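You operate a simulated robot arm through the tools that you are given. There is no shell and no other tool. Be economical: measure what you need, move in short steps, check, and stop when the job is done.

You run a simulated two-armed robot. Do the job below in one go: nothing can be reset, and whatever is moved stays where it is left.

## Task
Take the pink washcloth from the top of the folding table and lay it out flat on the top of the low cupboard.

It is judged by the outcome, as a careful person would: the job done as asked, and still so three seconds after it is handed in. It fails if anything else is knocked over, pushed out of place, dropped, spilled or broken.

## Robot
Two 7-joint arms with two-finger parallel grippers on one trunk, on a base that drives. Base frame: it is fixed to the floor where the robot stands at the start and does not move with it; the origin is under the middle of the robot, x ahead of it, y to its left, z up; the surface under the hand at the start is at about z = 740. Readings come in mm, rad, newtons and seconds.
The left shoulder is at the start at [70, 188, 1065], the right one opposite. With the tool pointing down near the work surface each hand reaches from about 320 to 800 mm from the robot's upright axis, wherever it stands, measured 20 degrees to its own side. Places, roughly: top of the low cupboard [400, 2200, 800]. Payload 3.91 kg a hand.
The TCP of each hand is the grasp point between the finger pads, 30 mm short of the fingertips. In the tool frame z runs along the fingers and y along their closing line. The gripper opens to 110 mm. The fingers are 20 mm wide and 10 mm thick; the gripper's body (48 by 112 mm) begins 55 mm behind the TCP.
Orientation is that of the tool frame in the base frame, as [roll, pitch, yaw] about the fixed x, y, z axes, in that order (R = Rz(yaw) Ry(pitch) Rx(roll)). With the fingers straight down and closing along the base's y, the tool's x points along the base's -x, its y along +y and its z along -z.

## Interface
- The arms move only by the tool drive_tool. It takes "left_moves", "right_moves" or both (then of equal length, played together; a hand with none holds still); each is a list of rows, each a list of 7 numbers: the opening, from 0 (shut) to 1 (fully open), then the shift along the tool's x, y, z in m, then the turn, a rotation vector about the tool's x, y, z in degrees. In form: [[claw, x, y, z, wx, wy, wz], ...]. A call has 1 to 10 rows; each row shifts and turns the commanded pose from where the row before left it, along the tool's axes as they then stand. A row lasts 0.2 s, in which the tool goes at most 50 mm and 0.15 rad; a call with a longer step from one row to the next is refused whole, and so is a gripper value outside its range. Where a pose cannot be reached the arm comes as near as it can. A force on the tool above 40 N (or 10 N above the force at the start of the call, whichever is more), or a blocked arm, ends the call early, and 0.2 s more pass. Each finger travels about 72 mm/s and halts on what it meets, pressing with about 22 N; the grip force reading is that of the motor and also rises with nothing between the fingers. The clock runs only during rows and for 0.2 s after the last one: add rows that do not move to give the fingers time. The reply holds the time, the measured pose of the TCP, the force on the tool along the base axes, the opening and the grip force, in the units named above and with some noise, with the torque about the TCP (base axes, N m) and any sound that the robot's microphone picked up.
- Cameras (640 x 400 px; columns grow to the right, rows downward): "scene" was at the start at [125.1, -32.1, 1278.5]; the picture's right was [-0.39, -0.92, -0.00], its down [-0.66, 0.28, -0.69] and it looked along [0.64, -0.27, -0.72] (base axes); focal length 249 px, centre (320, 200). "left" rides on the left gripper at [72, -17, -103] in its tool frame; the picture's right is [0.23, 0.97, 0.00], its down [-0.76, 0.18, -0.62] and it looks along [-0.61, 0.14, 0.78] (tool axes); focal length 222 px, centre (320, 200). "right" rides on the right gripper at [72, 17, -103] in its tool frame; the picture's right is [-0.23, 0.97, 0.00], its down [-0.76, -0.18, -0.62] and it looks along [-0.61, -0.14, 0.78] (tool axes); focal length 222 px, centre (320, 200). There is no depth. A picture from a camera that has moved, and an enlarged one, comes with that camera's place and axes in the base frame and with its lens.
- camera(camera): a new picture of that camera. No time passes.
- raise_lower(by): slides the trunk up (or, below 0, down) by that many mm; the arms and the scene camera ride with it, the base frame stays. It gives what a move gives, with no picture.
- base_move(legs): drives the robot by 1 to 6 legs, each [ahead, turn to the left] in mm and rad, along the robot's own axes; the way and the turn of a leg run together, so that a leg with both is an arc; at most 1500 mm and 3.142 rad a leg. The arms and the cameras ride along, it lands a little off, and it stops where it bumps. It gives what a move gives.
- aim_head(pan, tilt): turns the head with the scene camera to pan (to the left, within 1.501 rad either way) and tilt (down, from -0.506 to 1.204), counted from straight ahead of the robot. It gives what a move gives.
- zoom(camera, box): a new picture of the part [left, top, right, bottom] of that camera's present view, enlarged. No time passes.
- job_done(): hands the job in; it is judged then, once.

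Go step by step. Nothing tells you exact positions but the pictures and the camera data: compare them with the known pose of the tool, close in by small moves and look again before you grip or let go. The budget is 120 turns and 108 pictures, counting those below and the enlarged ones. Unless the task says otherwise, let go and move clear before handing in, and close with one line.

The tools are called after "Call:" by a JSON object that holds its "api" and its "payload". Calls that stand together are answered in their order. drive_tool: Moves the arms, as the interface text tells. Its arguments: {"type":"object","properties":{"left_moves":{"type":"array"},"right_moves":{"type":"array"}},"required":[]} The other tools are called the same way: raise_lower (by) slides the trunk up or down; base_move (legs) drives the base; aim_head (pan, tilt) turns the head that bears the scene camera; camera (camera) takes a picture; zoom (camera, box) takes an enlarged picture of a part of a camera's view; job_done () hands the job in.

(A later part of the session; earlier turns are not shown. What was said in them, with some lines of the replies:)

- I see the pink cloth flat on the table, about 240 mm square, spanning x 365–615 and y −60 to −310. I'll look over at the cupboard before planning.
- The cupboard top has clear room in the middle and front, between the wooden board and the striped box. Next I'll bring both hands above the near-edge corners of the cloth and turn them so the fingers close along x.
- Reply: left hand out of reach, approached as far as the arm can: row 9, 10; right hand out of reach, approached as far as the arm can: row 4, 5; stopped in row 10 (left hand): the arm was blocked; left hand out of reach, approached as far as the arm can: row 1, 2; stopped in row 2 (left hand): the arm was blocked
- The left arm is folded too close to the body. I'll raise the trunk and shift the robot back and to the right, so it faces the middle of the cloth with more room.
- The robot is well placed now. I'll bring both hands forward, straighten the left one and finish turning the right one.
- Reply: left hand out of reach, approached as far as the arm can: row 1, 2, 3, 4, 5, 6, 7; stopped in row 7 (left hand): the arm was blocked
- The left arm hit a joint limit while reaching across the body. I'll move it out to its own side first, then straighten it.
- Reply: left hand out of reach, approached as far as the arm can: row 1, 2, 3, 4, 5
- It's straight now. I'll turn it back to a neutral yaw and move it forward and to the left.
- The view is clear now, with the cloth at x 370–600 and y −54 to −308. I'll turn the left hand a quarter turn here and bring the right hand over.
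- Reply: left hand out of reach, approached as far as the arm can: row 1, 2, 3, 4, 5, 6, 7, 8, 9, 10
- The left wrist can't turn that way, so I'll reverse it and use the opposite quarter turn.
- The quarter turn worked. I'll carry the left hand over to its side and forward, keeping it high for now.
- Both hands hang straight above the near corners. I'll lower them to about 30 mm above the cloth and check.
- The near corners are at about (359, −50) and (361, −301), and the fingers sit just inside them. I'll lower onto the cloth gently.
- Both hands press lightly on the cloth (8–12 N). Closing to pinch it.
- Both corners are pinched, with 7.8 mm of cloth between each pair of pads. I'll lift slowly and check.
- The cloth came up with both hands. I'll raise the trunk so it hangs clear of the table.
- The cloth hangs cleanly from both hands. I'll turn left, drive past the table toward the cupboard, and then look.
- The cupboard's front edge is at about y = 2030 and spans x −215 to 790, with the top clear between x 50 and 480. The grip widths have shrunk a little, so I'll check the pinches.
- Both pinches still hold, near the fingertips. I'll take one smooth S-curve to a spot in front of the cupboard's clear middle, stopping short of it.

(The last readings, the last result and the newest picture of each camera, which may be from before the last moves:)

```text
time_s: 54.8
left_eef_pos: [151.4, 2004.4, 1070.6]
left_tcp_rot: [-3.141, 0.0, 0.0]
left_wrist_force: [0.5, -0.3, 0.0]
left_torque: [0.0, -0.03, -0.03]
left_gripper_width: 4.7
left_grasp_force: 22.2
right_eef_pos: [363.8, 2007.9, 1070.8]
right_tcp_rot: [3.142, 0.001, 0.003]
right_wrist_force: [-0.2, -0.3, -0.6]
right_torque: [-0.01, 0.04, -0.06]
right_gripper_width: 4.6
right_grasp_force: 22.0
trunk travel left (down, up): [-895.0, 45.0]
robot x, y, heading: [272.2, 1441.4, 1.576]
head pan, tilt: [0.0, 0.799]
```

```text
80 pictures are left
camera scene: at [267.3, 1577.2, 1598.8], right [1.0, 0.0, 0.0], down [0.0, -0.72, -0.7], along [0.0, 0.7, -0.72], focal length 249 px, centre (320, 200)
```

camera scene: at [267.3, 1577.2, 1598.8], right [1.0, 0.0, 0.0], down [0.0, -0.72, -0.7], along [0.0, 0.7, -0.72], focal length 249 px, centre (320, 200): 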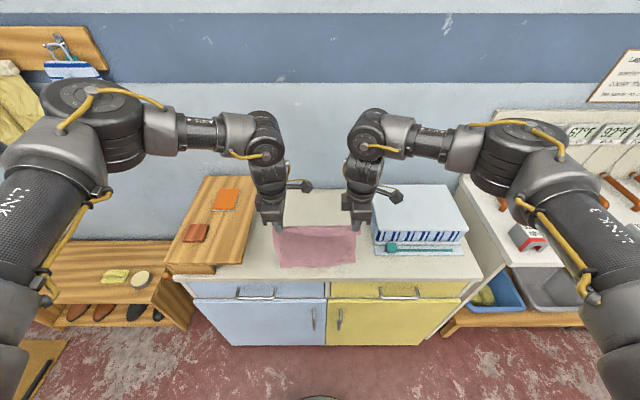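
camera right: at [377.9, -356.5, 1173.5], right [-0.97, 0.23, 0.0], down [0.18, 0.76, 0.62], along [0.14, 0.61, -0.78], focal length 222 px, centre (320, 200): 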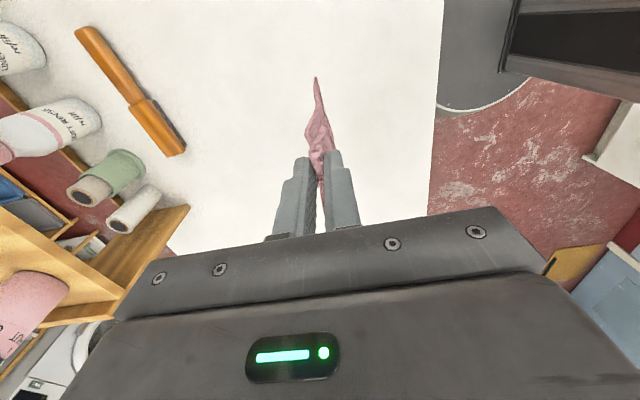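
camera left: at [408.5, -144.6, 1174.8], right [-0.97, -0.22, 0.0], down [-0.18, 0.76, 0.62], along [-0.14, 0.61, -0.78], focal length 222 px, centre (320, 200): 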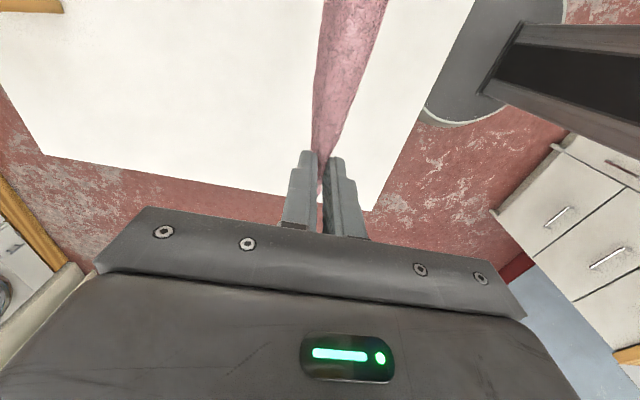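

The clear strip runs from x 45 to 460 between the board and the box, and the top spans y 1973–2418. I'm centred on it, so I'll move forward and then extend the hands over the back half.

Call:
{"api": "base_move", "payload": {"legs": [[130, 0]]}}

Call:
{"api": "drive_tool", "payload": {"left_moves": [[0, 0, -0.02, 0, 0, 0, 0], [0, 0, -0.03, 0, 0, 0, 0], [0, 0, -0.03, 0, 0, 0, 0], [0, 0, -0.03, 0, 0, 0, 0], [0, 0, -0.03, 0, 0, 0, 0], [0, 0, -0.015, 0, 0, 0, 0], [0, 0, 0, 0, 0, 0, 0], [0, 0, 0, 0, 0, 0, 0]], "right_moves": [[0, 0, -0.02, 0, 0, 0, 0], [0, 0, -0.03, 0, 0, 0, 0], [0, 0, -0.03, 0, 0, 0, 0], [0, 0, -0.03, 0, 0, 0, 0], [0, 0, -0.03, 0, 0, 0, 0], [0, 0, -0.015, 0, 0, 0, 0], [0, 0, 0, 0, 0, 0, 0], [0, 0, 0, 0, 0, 0, 0]]}}

Call:
{"api": "camera", "payload": {"camera": "scene"}}

Call:
{"api": "camera", "payload": {"camera": "left"}}

Call:
{"api": "camera", "payload": {"camera": "right"}}

```text
time_s: 56.1
left_eef_pos: [150.8, 2125.1, 1076.3]
left_tcp_rot: [-3.129, 0.002, -0.001]
left_wrist_force: [-0.2, 0.0, -0.7]
left_torque: [-0.01, -0.02, -0.04]
left_gripper_width: 4.7
left_grasp_force: 22.0
right_eef_pos: [363.7, 2127.9, 1078.0]
right_tcp_rot: [-3.132, 0.001, 0.006]
right_wrist_force: [-1.5, -0.6, 0.7]
right_torque: [-0.03, 0.0, -0.08]
right_gripper_width: 4.6
right_grasp_force: 22.0
trunk travel left (down, up): [-895.0, 45.0]
robot x, y, heading: [267.1, 1576.5, 1.574]
head pan, tilt: [0.0, 0.799]
```

```text
time_s: 57.9
left_eef_pos: [150.7, 2270.9, 1074.0]
left_tcp_rot: [-3.136, 0.0, 0.0]
left_wrist_force: [0.5, 0.3, -0.3]
left_torque: [-0.01, -0.04, -0.09]
left_gripper_width: 4.7
left_grasp_force: 22.4
left hand out of reach, approached as far as the arm can: row 6
right_eef_pos: [358.1, 2268.1, 1074.6]
right_tcp_rot: [-3.138, 0.001, 0.005]
right_wrist_force: [-0.6, 0.9, -0.7]
right_torque: [0.0, 0.03, -0.04]
right_gripper_width: 4.7
right_grasp_force: 21.8
right hand out of reach, approached as far as the arm can: row 5, 6
trunk travel left (down, up): [-895.0, 45.0]
robot x, y, heading: [264.4, 1573.5, 1.574]
head pan, tilt: [0.0, 0.799]
```

```text
79 pictures are left
camera scene: at [267.0, 1706.8, 1598.8], right [1.0, 0.01, 0.0], down [0.0, -0.72, -0.7], along [0.0, 0.7, -0.72], focal length 249 px, centre (320, 200)
```

scene: 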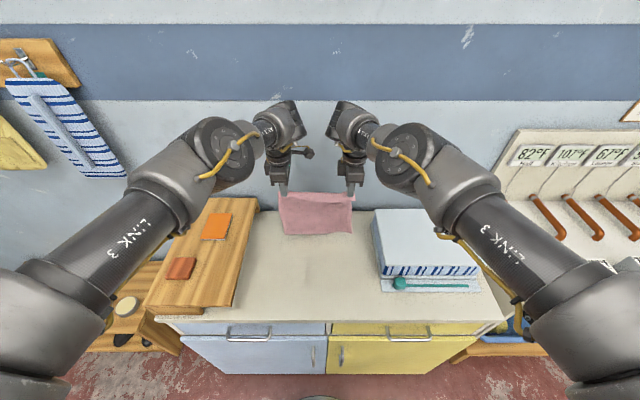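

```text
78 pictures are left
camera left: at [223.0, 2288.4, 1177.3], right [0.23, -0.97, 0.0], down [-0.76, -0.18, 0.62], along [-0.61, -0.14, -0.78], focal length 222 px, centre (320, 200)
```

left: 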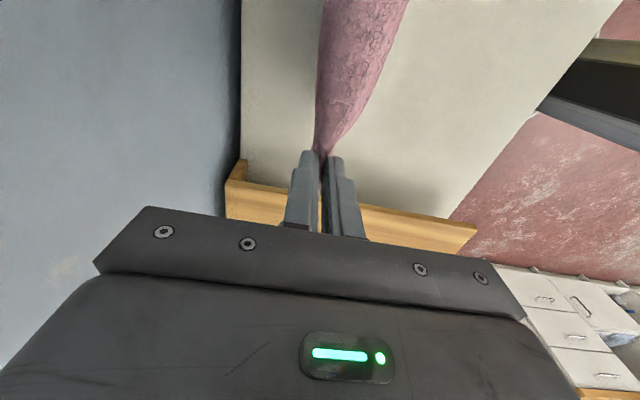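

```text
77 pictures are left
camera right: at [430.9, 2251.6, 1177.2], right [-0.22, -0.98, 0.0], down [-0.76, 0.17, 0.63], along [-0.61, 0.14, -0.78], focal length 222 px, centre (320, 200)
```

right: 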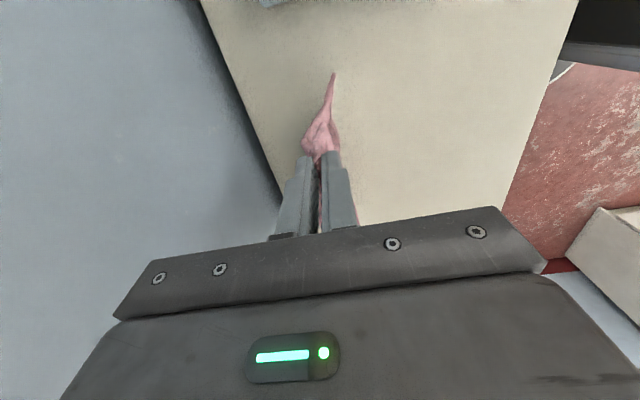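

The reach is at its limit at this height, so I'll use the trunk to lower. First I'll zoom in to see the gap under the cloth's lower edge.

Call:
{"api": "zoom", "payload": {"camera": "scene", "box": [240, 150, 400, 250]}}

Call:
{"api": "raise_lower", "payload": {"by": -20}}

Call:
{"api": "zoom", "payload": {"camera": "scene", "box": [240, 150, 400, 250]}}

```text
4.00 times, centred on (320, 200) of scene
camera zoom: at [267.0, 1706.8, 1598.8], right [1.0, 0.01, 0.0], down [0.0, -0.72, -0.7], along [0.0, 0.7, -0.72], focal length 996 px, centre (320, 200)
```

zoom: 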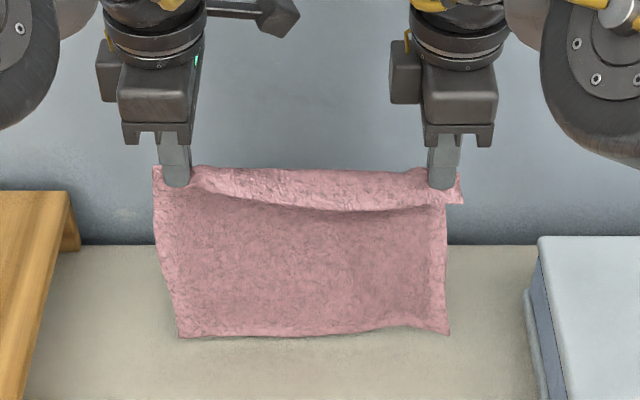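

```text
time_s: 58.5
left_eef_pos: [151.3, 2271.9, 1053.0]
left_tcp_rot: [-3.137, 0.001, 0.0]
left_wrist_force: [0.7, -0.6, 0.0]
left_torque: [-0.01, 0.01, -0.09]
left_gripper_width: 4.7
left_grasp_force: 22.2
right_eef_pos: [359.0, 2268.0, 1054.2]
right_tcp_rot: [-3.138, 0.004, 0.006]
right_wrist_force: [-0.1, 0.1, -0.6]
right_torque: [-0.02, 0.01, -0.04]
right_gripper_width: 4.5
right_grasp_force: 21.7
trunk travel left (down, up): [-875.0, 65.0]
robot x, y, heading: [269.3, 1576.3, 1.576]
head pan, tilt: [0.0, 0.799]
```

```text
4.00 times, centred on (320, 200) of scene
camera zoom: at [268.0, 1707.2, 1578.7], right [1.0, 0.01, 0.0], down [0.0, -0.72, -0.7], along [0.0, 0.7, -0.72], focal length 996 px, centre (320, 200)
```

zoom: 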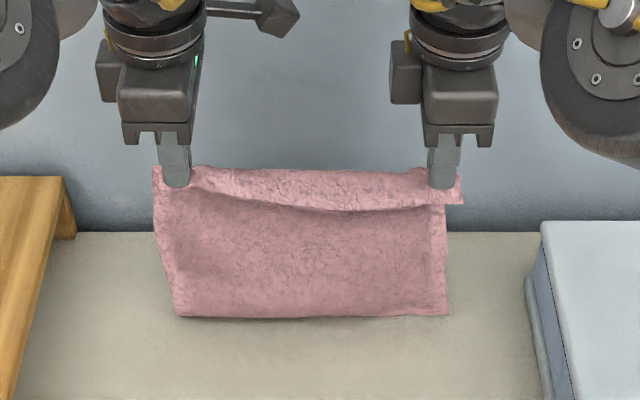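

The lower edge has just touched the top. I'll lay the cloth down by moving back and down together.

Call:
{"api": "drive_tool", "payload": {"left_moves": [[0, 0, 0.012, 0.009, 0, 0, 0], [0, 0, 0.013, 0.011, 0, 0, 0], [0, 0, 0.013, 0.012, 0, 0, 0], [0, 0, 0.013, 0.013, 0, 0, 0], [0, 0, 0.013, 0.013, 0, 0, 0], [0, 0, 0.013, 0.013, 0, 0, 0], [0, 0, 0.013, 0.013, 0, 0, 0]], "right_moves": [[0, 0, 0.012, 0.009, 0, 0, 0], [0, 0, 0.013, 0.011, 0, 0, 0], [0, 0, 0.013, 0.012, 0, 0, 0], [0, 0, 0.013, 0.013, 0, 0, 0], [0, 0, 0.013, 0.013, 0, 0, 0], [0, 0, 0.013, 0.013, 0, 0, 0], [0, 0, 0.013, 0.013, 0, 0, 0]]}}

Call:
{"api": "camera", "payload": {"camera": "scene"}}

```text
time_s: 60.1
left_eef_pos: [153.4, 2181.1, 967.1]
left_tcp_rot: [-3.137, -0.001, 0.0]
left_wrist_force: [-0.4, 0.3, -0.4]
left_torque: [-0.01, 0.01, -0.05]
left_gripper_width: 4.6
left_grasp_force: 22.3
right_eef_pos: [359.4, 2180.0, 971.1]
right_tcp_rot: [-3.136, 0.002, 0.005]
right_wrist_force: [0.1, 0.8, -0.5]
right_torque: [0.03, 0.01, -0.03]
right_gripper_width: 4.7
right_grasp_force: 21.7
trunk travel left (down, up): [-875.0, 65.0]
robot x, y, heading: [269.7, 1576.9, 1.576]
head pan, tilt: [0.0, 0.799]
```

```text
74 pictures are left
camera scene: at [267.4, 1707.1, 1578.8], right [1.0, 0.01, 0.0], down [0.0, -0.72, -0.7], along [0.0, 0.7, -0.72], focal length 249 px, centre (320, 200)
```

scene: 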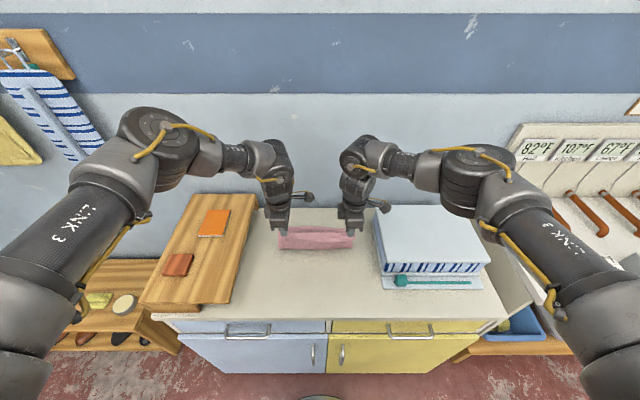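

It looks right from the front. I'll check the profile from a wrist camera.

Call:
{"api": "camera", "payload": {"camera": "left"}}

Call:
{"api": "camera", "payload": {"camera": "right"}}

Call:
{"api": "zoom", "payload": {"camera": "scene", "box": [240, 180, 400, 280]}}

```text
73 pictures are left
camera left: at [224.0, 2198.5, 1072.6], right [0.23, -0.97, 0.0], down [-0.76, -0.18, 0.62], along [-0.61, -0.14, -0.78], focal length 222 px, centre (320, 200)
```

left: 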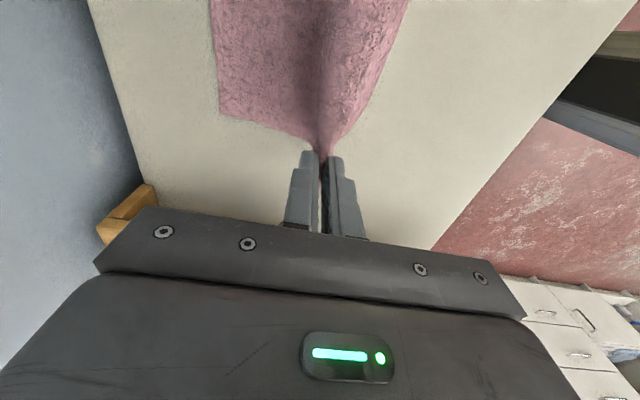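

```text
72 pictures are left
camera right: at [431.5, 2162.0, 1072.3], right [-0.22, -0.98, 0.0], down [-0.76, 0.17, 0.63], along [-0.61, 0.14, -0.78], focal length 222 px, centre (320, 200)
```

right: 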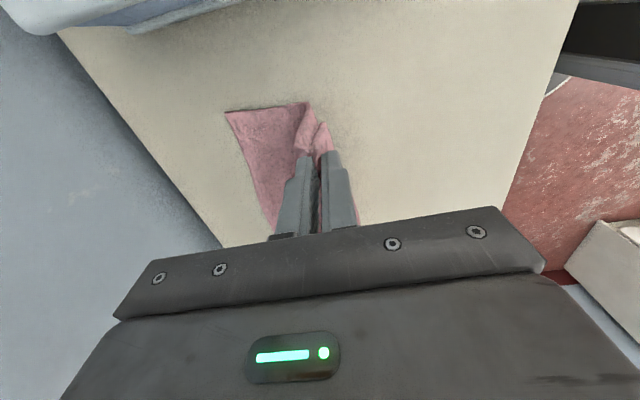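

```text
4.00 times, centred on (320, 230) of scene
camera zoom: at [267.4, 1707.1, 1578.8], right [1.0, 0.01, 0.0], down [0.0, -0.72, -0.7], along [0.0, 0.7, -0.72], focal length 996 px, centre (320, 80)
```

zoom: 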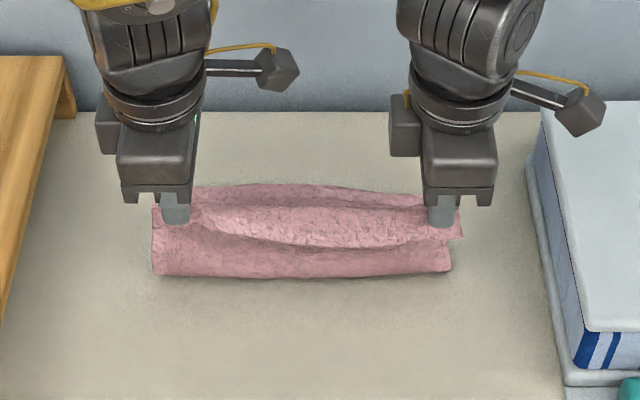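

It's laying down nicely. I'll continue on the same diagonal.

Call:
{"api": "drive_tool", "payload": {"left_moves": [[0, 0, 0.014, 0.013, 0, 0, 0], [0, 0, 0.014, 0.013, 0, 0, 0], [0, 0, 0.014, 0.013, 0, 0, 0], [0, 0, 0.014, 0.013, 0, 0, 0], [0, 0, 0.014, 0.013, 0, 0, 0], [0, 0, 0.014, 0.013, 0, 0, 0]], "right_moves": [[0, 0, 0.014, 0.013, 0, 0, 0], [0, 0, 0.014, 0.013, 0, 0, 0], [0, 0, 0.014, 0.013, 0, 0, 0], [0, 0, 0.014, 0.013, 0, 0, 0], [0, 0, 0.014, 0.013, 0, 0, 0], [0, 0, 0.014, 0.013, 0, 0, 0]]}}

Call:
{"api": "camera", "payload": {"camera": "left"}}

Call:
{"api": "camera", "payload": {"camera": "right"}}

Call:
{"api": "zoom", "payload": {"camera": "scene", "box": [220, 180, 420, 305]}}

```text
time_s: 61.5
left_eef_pos: [152.2, 2098.3, 890.5]
left_tcp_rot: [-3.137, 0.0, 0.0]
left_wrist_force: [0.0, -0.1, 0.4]
left_torque: [-0.02, 0.0, -0.07]
left_gripper_width: 4.8
left_grasp_force: 22.0
right_eef_pos: [358.8, 2095.2, 891.4]
right_tcp_rot: [-3.138, 0.001, 0.006]
right_wrist_force: [-1.1, 0.4, 0.2]
right_torque: [-0.04, -0.04, -0.05]
right_gripper_width: 4.5
right_grasp_force: 22.6
trunk travel left (down, up): [-875.0, 65.0]
robot x, y, heading: [269.8, 1576.3, 1.577]
head pan, tilt: [0.0, 0.799]
```

```text
70 pictures are left
camera left: at [223.7, 2115.2, 995.0], right [0.23, -0.97, 0.0], down [-0.76, -0.18, 0.62], along [-0.61, -0.14, -0.78], focal length 222 px, centre (320, 200)
```

left: 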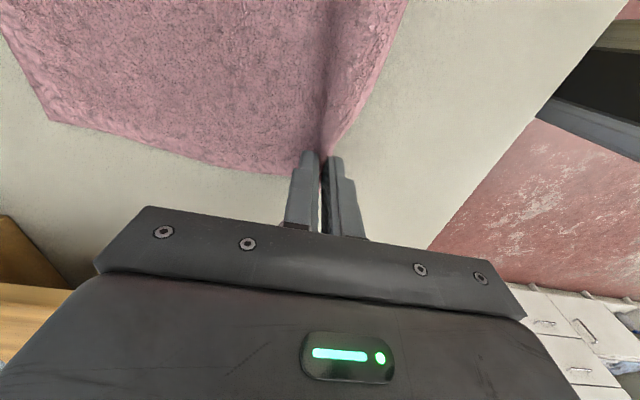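

```text
69 pictures are left
camera right: at [431.8, 2078.3, 994.1], right [-0.22, -0.97, 0.0], down [-0.76, 0.17, 0.63], along [-0.61, 0.14, -0.78], focal length 222 px, centre (320, 200)
```

right: 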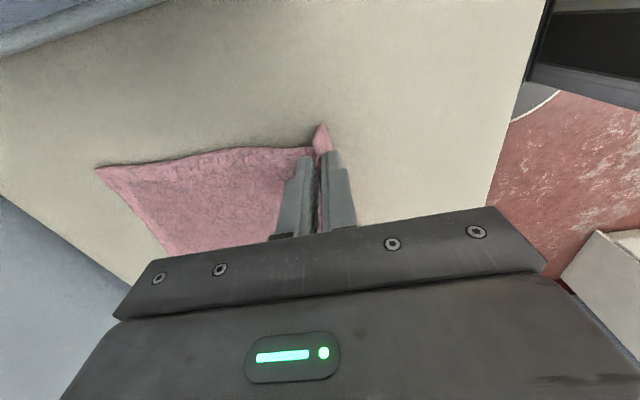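

```text
3.20 times, centred on (320, 242) of scene
camera zoom: at [267.5, 1706.7, 1578.9], right [1.0, 0.01, 0.0], down [0.0, -0.72, -0.7], along [0.0, 0.7, -0.72], focal length 797 px, centre (320, 64)
```

zoom: 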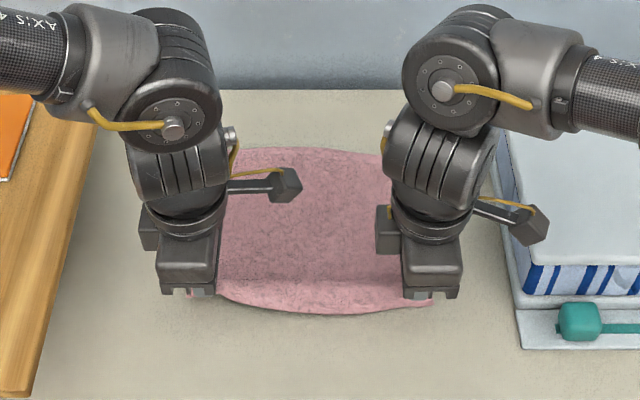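

Nearly down. The last step finishes the diagonal with a slight pull, watching the force.

Call:
{"api": "drive_tool", "payload": {"left_moves": [[0, 0, 0.014, 0.013, 0, 0, 0], [0, 0, 0.013, 0.012, 0, 0, 0], [0, 0, 0.01, 0.01, 0, 0, 0], [0, 0, 0.008, 0.008, 0, 0, 0], [0, 0, 0.002, 0.004, 0, 0, 0]], "right_moves": [[0, 0, 0.014, 0.013, 0, 0, 0], [0, 0, 0.013, 0.012, 0, 0, 0], [0, 0, 0.01, 0.01, 0, 0, 0], [0, 0, 0.008, 0.008, 0, 0, 0], [0, 0, 0.002, 0.004, 0, 0, 0]]}}

Call:
{"api": "zoom", "payload": {"camera": "scene", "box": [220, 200, 420, 325]}}

Call:
{"api": "camera", "payload": {"camera": "right"}}

```text
time_s: 62.2
left_eef_pos: [153.7, 2077.0, 872.1]
left_tcp_rot: [-3.118, -0.004, 0.005]
left_wrist_force: [-2.5, -3.8, 23.1]
left_torque: [-0.11, 0.12, -0.01]
left_gripper_width: 4.7
left_grasp_force: 22.0
right_eef_pos: [357.1, 2069.9, 873.8]
right_tcp_rot: [-3.124, 0.009, 0.004]
right_wrist_force: [1.7, -3.9, 18.0]
right_torque: [-0.16, -0.03, -0.03]
right_gripper_width: 4.6
right_grasp_force: 22.1
trunk travel left (down, up): [-875.0, 65.0]
robot x, y, heading: [267.3, 1573.6, 1.57]
head pan, tilt: [0.0, 0.799]
stopped in row 3 (left hand): the force on the tool passed its limit at 50 N (the readings are from after the stop); the commanded pose is now the measured one
```

```text
3.20 times, centred on (320, 262) of scene
camera zoom: at [267.8, 1702.0, 1579.7], right [1.0, 0.01, 0.0], down [0.0, -0.71, -0.7], along [0.0, 0.7, -0.71], focal length 797 px, centre (320, 0)
```

zoom: 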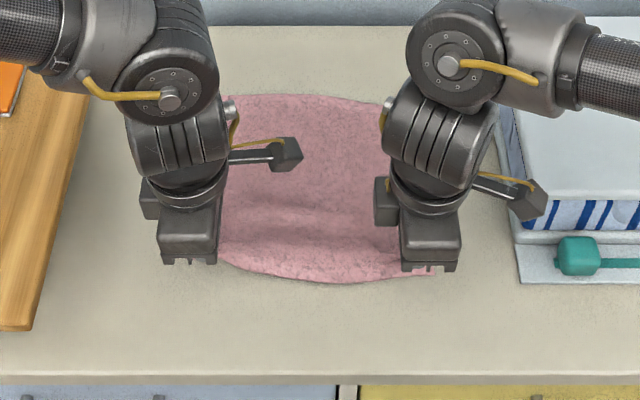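

```text
66 pictures are left
camera right: at [430.6, 2051.6, 974.9], right [-0.22, -0.97, -0.02], down [-0.76, 0.16, 0.63], along [-0.61, 0.15, -0.77], focal length 222 px, centre (320, 200)
```

right: 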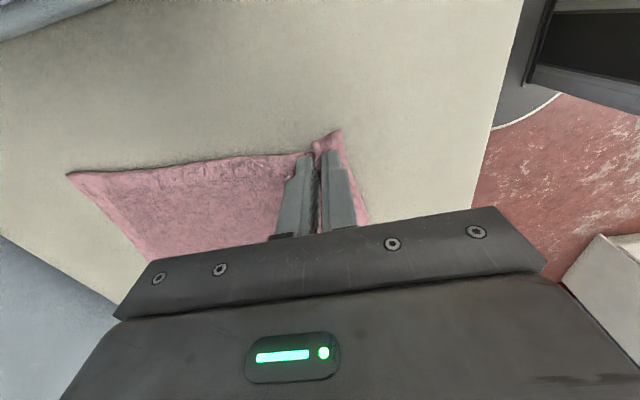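

The fingertips are on the surface (z ≈ 842). I'll ease off a bit, pull gently back to smooth the cloth, then open.

Call:
{"api": "drive_tool", "payload": {"left_moves": [[0, 0, 0, -0.002, 0, 0, 0], [0, 0, 0.006, -0.001, 0, 0, 0], [0, 0, 0.006, 0, 0, 0, 0], [0, 0, 0, 0, 0, 0, 0]], "right_moves": [[0, 0, 0, -0.002, 0, 0, 0], [0, 0, 0.006, -0.001, 0, 0, 0], [0, 0, 0.006, 0, 0, 0, 0], [0, 0, 0, 0, 0, 0, 0]]}}

Call:
{"api": "zoom", "payload": {"camera": "scene", "box": [220, 200, 420, 325]}}

Call:
{"api": "camera", "payload": {"camera": "left"}}

```text
time_s: 63.2
left_eef_pos: [151.9, 2063.8, 872.2]
left_tcp_rot: [-3.12, -0.004, 0.004]
left_wrist_force: [0.4, 1.2, 12.5]
left_torque: [0.1, 0.01, -0.02]
left_gripper_width: 4.3
left_grasp_force: 21.7
right_eef_pos: [357.2, 2058.6, 873.6]
right_tcp_rot: [-3.128, 0.006, 0.004]
right_wrist_force: [0.0, 0.8, 8.0]
right_torque: [0.0, 0.01, -0.04]
right_gripper_width: 4.2
right_grasp_force: 22.2
trunk travel left (down, up): [-875.0, 65.0]
robot x, y, heading: [268.3, 1576.2, 1.578]
head pan, tilt: [0.0, 0.799]
```

```text
3.20 times, centred on (320, 262) of scene
camera zoom: at [267.7, 1705.1, 1579.0], right [1.0, 0.01, 0.0], down [0.0, -0.72, -0.7], along [0.0, 0.7, -0.72], focal length 797 px, centre (320, 0)
```

zoom: 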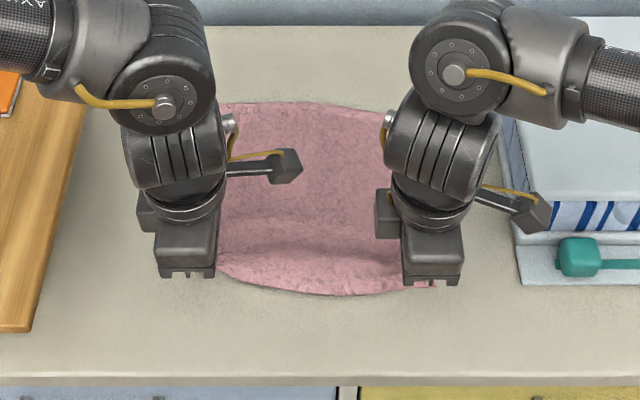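

```text
64 pictures are left
camera left: at [224.5, 2080.3, 977.9], right [0.23, -0.97, -0.02], down [-0.76, -0.19, 0.62], along [-0.6, -0.13, -0.79], focal length 222 px, centre (320, 200)
```

left: 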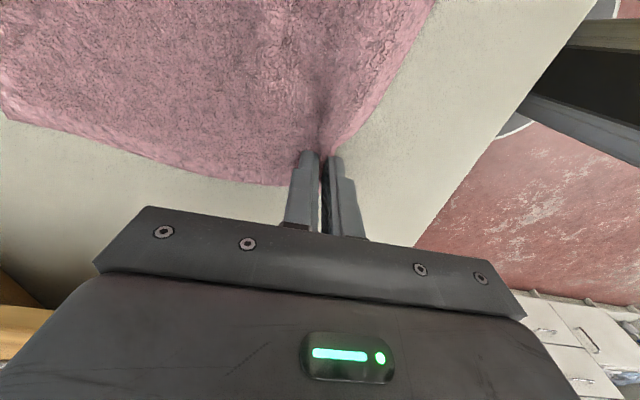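

It's settled with light contact. I'll spread the hands a few millimetres apart and open slowly while touching, to undo the pinch folds.

Call:
{"api": "drive_tool", "payload": {"left_moves": [[0, -0.004, 0, 0, 0, 0, 0], [0, -0.004, 0, 0, 0, 0, 0], [0.1, 0, 0, 0, 0, 0, 0], [0.2, 0, 0, 0, 0, 0, 0], [0.3, 0, 0, 0, 0, 0, 0], [0.35, 0, 0, 0, 0, 0, 0], [0.35, 0, 0, 0, 0, 0, 0]], "right_moves": [[0, 0.004, 0, 0, 0, 0, 0], [0, 0.004, 0, 0, 0, 0, 0], [0.1, 0, 0, 0, 0, 0, 0], [0.2, 0, 0, 0, 0, 0, 0], [0.3, 0, 0, 0, 0, 0, 0], [0.35, 0, 0, 0, 0, 0, 0], [0.35, 0, 0, 0, 0, 0, 0]]}}

Call:
{"api": "camera", "payload": {"camera": "left"}}

Call:
{"api": "camera", "payload": {"camera": "right"}}

```text
time_s: 64.8
left_eef_pos: [146.1, 2065.8, 872.5]
left_tcp_rot: [-3.122, -0.005, 0.006]
left_wrist_force: [1.7, 2.5, 15.8]
left_torque: [-0.06, -0.04, 0.04]
left_gripper_width: 34.7
left_grasp_force: 0.0
right_eef_pos: [367.0, 2058.9, 874.5]
right_tcp_rot: [-3.127, 0.008, 0.004]
right_wrist_force: [-3.1, 0.8, 5.3]
right_torque: [-0.05, 0.07, -0.04]
right_gripper_width: 37.2
right_grasp_force: 0.0
trunk travel left (down, up): [-875.0, 65.0]
robot x, y, heading: [265.7, 1575.4, 1.577]
head pan, tilt: [0.0, 0.799]
```

```text
63 pictures are left
camera left: at [216.2, 2081.1, 977.6], right [0.23, -0.97, -0.02], down [-0.76, -0.19, 0.62], along [-0.6, -0.13, -0.79], focal length 222 px, centre (320, 200)
```

left: 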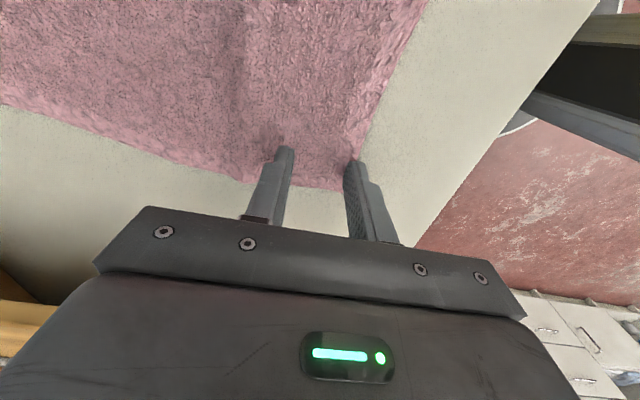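

```text
62 pictures are left
camera right: at [439.1, 2041.1, 975.5], right [-0.22, -0.97, -0.01], down [-0.76, 0.17, 0.63], along [-0.61, 0.15, -0.78], focal length 222 px, centre (320, 200)
```

right: 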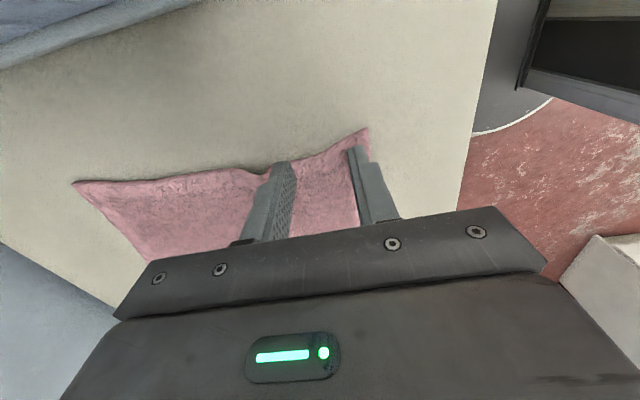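

It opened flat. I'll lift both hands straight up and clear.

Call:
{"api": "drive_tool", "payload": {"left_moves": [[0.35, 0, 0, -0.01, 0, 0, 0], [0.35, 0, 0, -0.02, 0, 0, 0], [0.35, 0, 0, -0.03, 0, 0, 0], [0.35, 0, 0, -0.03, 0, 0, 0], [0.35, 0, 0, -0.03, 0, 0, 0], [0.35, 0, 0, -0.03, 0, 0, 0]], "right_moves": [[0.35, 0, 0, -0.01, 0, 0, 0], [0.35, 0, 0, -0.02, 0, 0, 0], [0.35, 0, 0, -0.03, 0, 0, 0], [0.35, 0, 0, -0.03, 0, 0, 0], [0.35, 0, 0, -0.03, 0, 0, 0], [0.35, 0, 0, -0.03, 0, 0, 0]]}}

Call:
{"api": "base_move", "payload": {"legs": [[-250, 0]]}}

Call:
{"api": "camera", "payload": {"camera": "scene"}}

Call:
{"api": "zoom", "payload": {"camera": "scene", "box": [220, 150, 420, 275]}}

```text
time_s: 66.2
left_eef_pos: [144.7, 2062.6, 1023.9]
left_tcp_rot: [-3.121, -0.003, 0.002]
left_wrist_force: [-0.2, 0.0, -0.3]
left_torque: [0.01, -0.02, 0.05]
left_gripper_width: 38.7
left_grasp_force: 0.1
right_eef_pos: [365.9, 2057.0, 1022.5]
right_tcp_rot: [-3.129, 0.008, 0.005]
right_wrist_force: [-0.7, 0.2, 0.4]
right_torque: [0.0, -0.01, 0.01]
right_gripper_width: 38.7
right_grasp_force: 0.1
trunk travel left (down, up): [-875.0, 65.0]
robot x, y, heading: [266.5, 1578.5, 1.578]
head pan, tilt: [0.0, 0.799]
```

```text
time_s: 68.0
left_eef_pos: [145.1, 1815.6, 1021.2]
left_tcp_rot: [-3.124, -0.003, 0.005]
left_wrist_force: [0.0, -0.1, -1.0]
left_torque: [0.02, -0.01, -0.05]
left_gripper_width: 38.6
left_grasp_force: 0.0
right_eef_pos: [365.6, 1811.0, 1021.1]
right_tcp_rot: [-3.129, 0.007, 0.007]
right_wrist_force: [-0.7, -0.5, 1.1]
right_torque: [0.0, -0.03, 0.0]
right_gripper_width: 38.5
right_grasp_force: 0.0
trunk travel left (down, up): [-875.0, 65.0]
robot x, y, heading: [267.7, 1327.2, 1.58]
head pan, tilt: [0.0, 0.799]
```

```text
61 pictures are left
camera scene: at [268.7, 1460.3, 1578.6], right [1.0, 0.01, 0.0], down [0.0, -0.72, -0.7], along [0.0, 0.7, -0.72], focal length 249 px, centre (320, 200)
```

scene: 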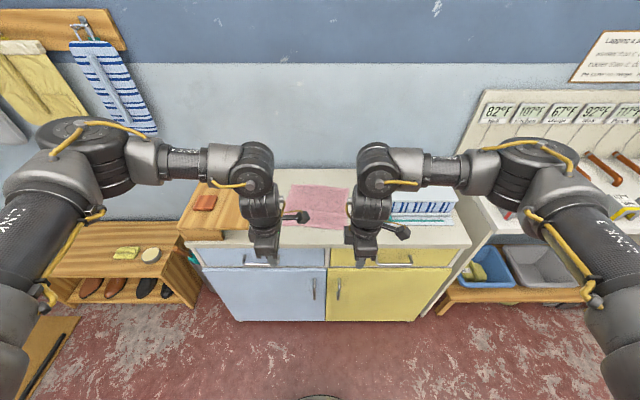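

```text
3.20 times, centred on (320, 212) of scene
camera zoom: at [268.7, 1460.3, 1578.6], right [1.0, 0.01, 0.0], down [0.0, -0.72, -0.7], along [0.0, 0.7, -0.72], focal length 797 px, centre (320, 160)
```

zoom: 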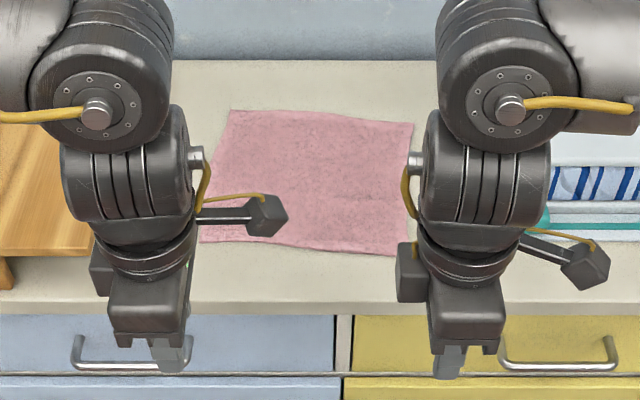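

The washcloth lies flat and fully spread on the cupboard top, clear of the board and the box. Both hands are clear, so I'm handing in.

Call:
{"api": "job_done", "payload": {}}

```text
The job is handed in.
```

The pink washcloth is laid out flat on top of the low cupboard, and as far as the pictures show, nothing else was disturbed.
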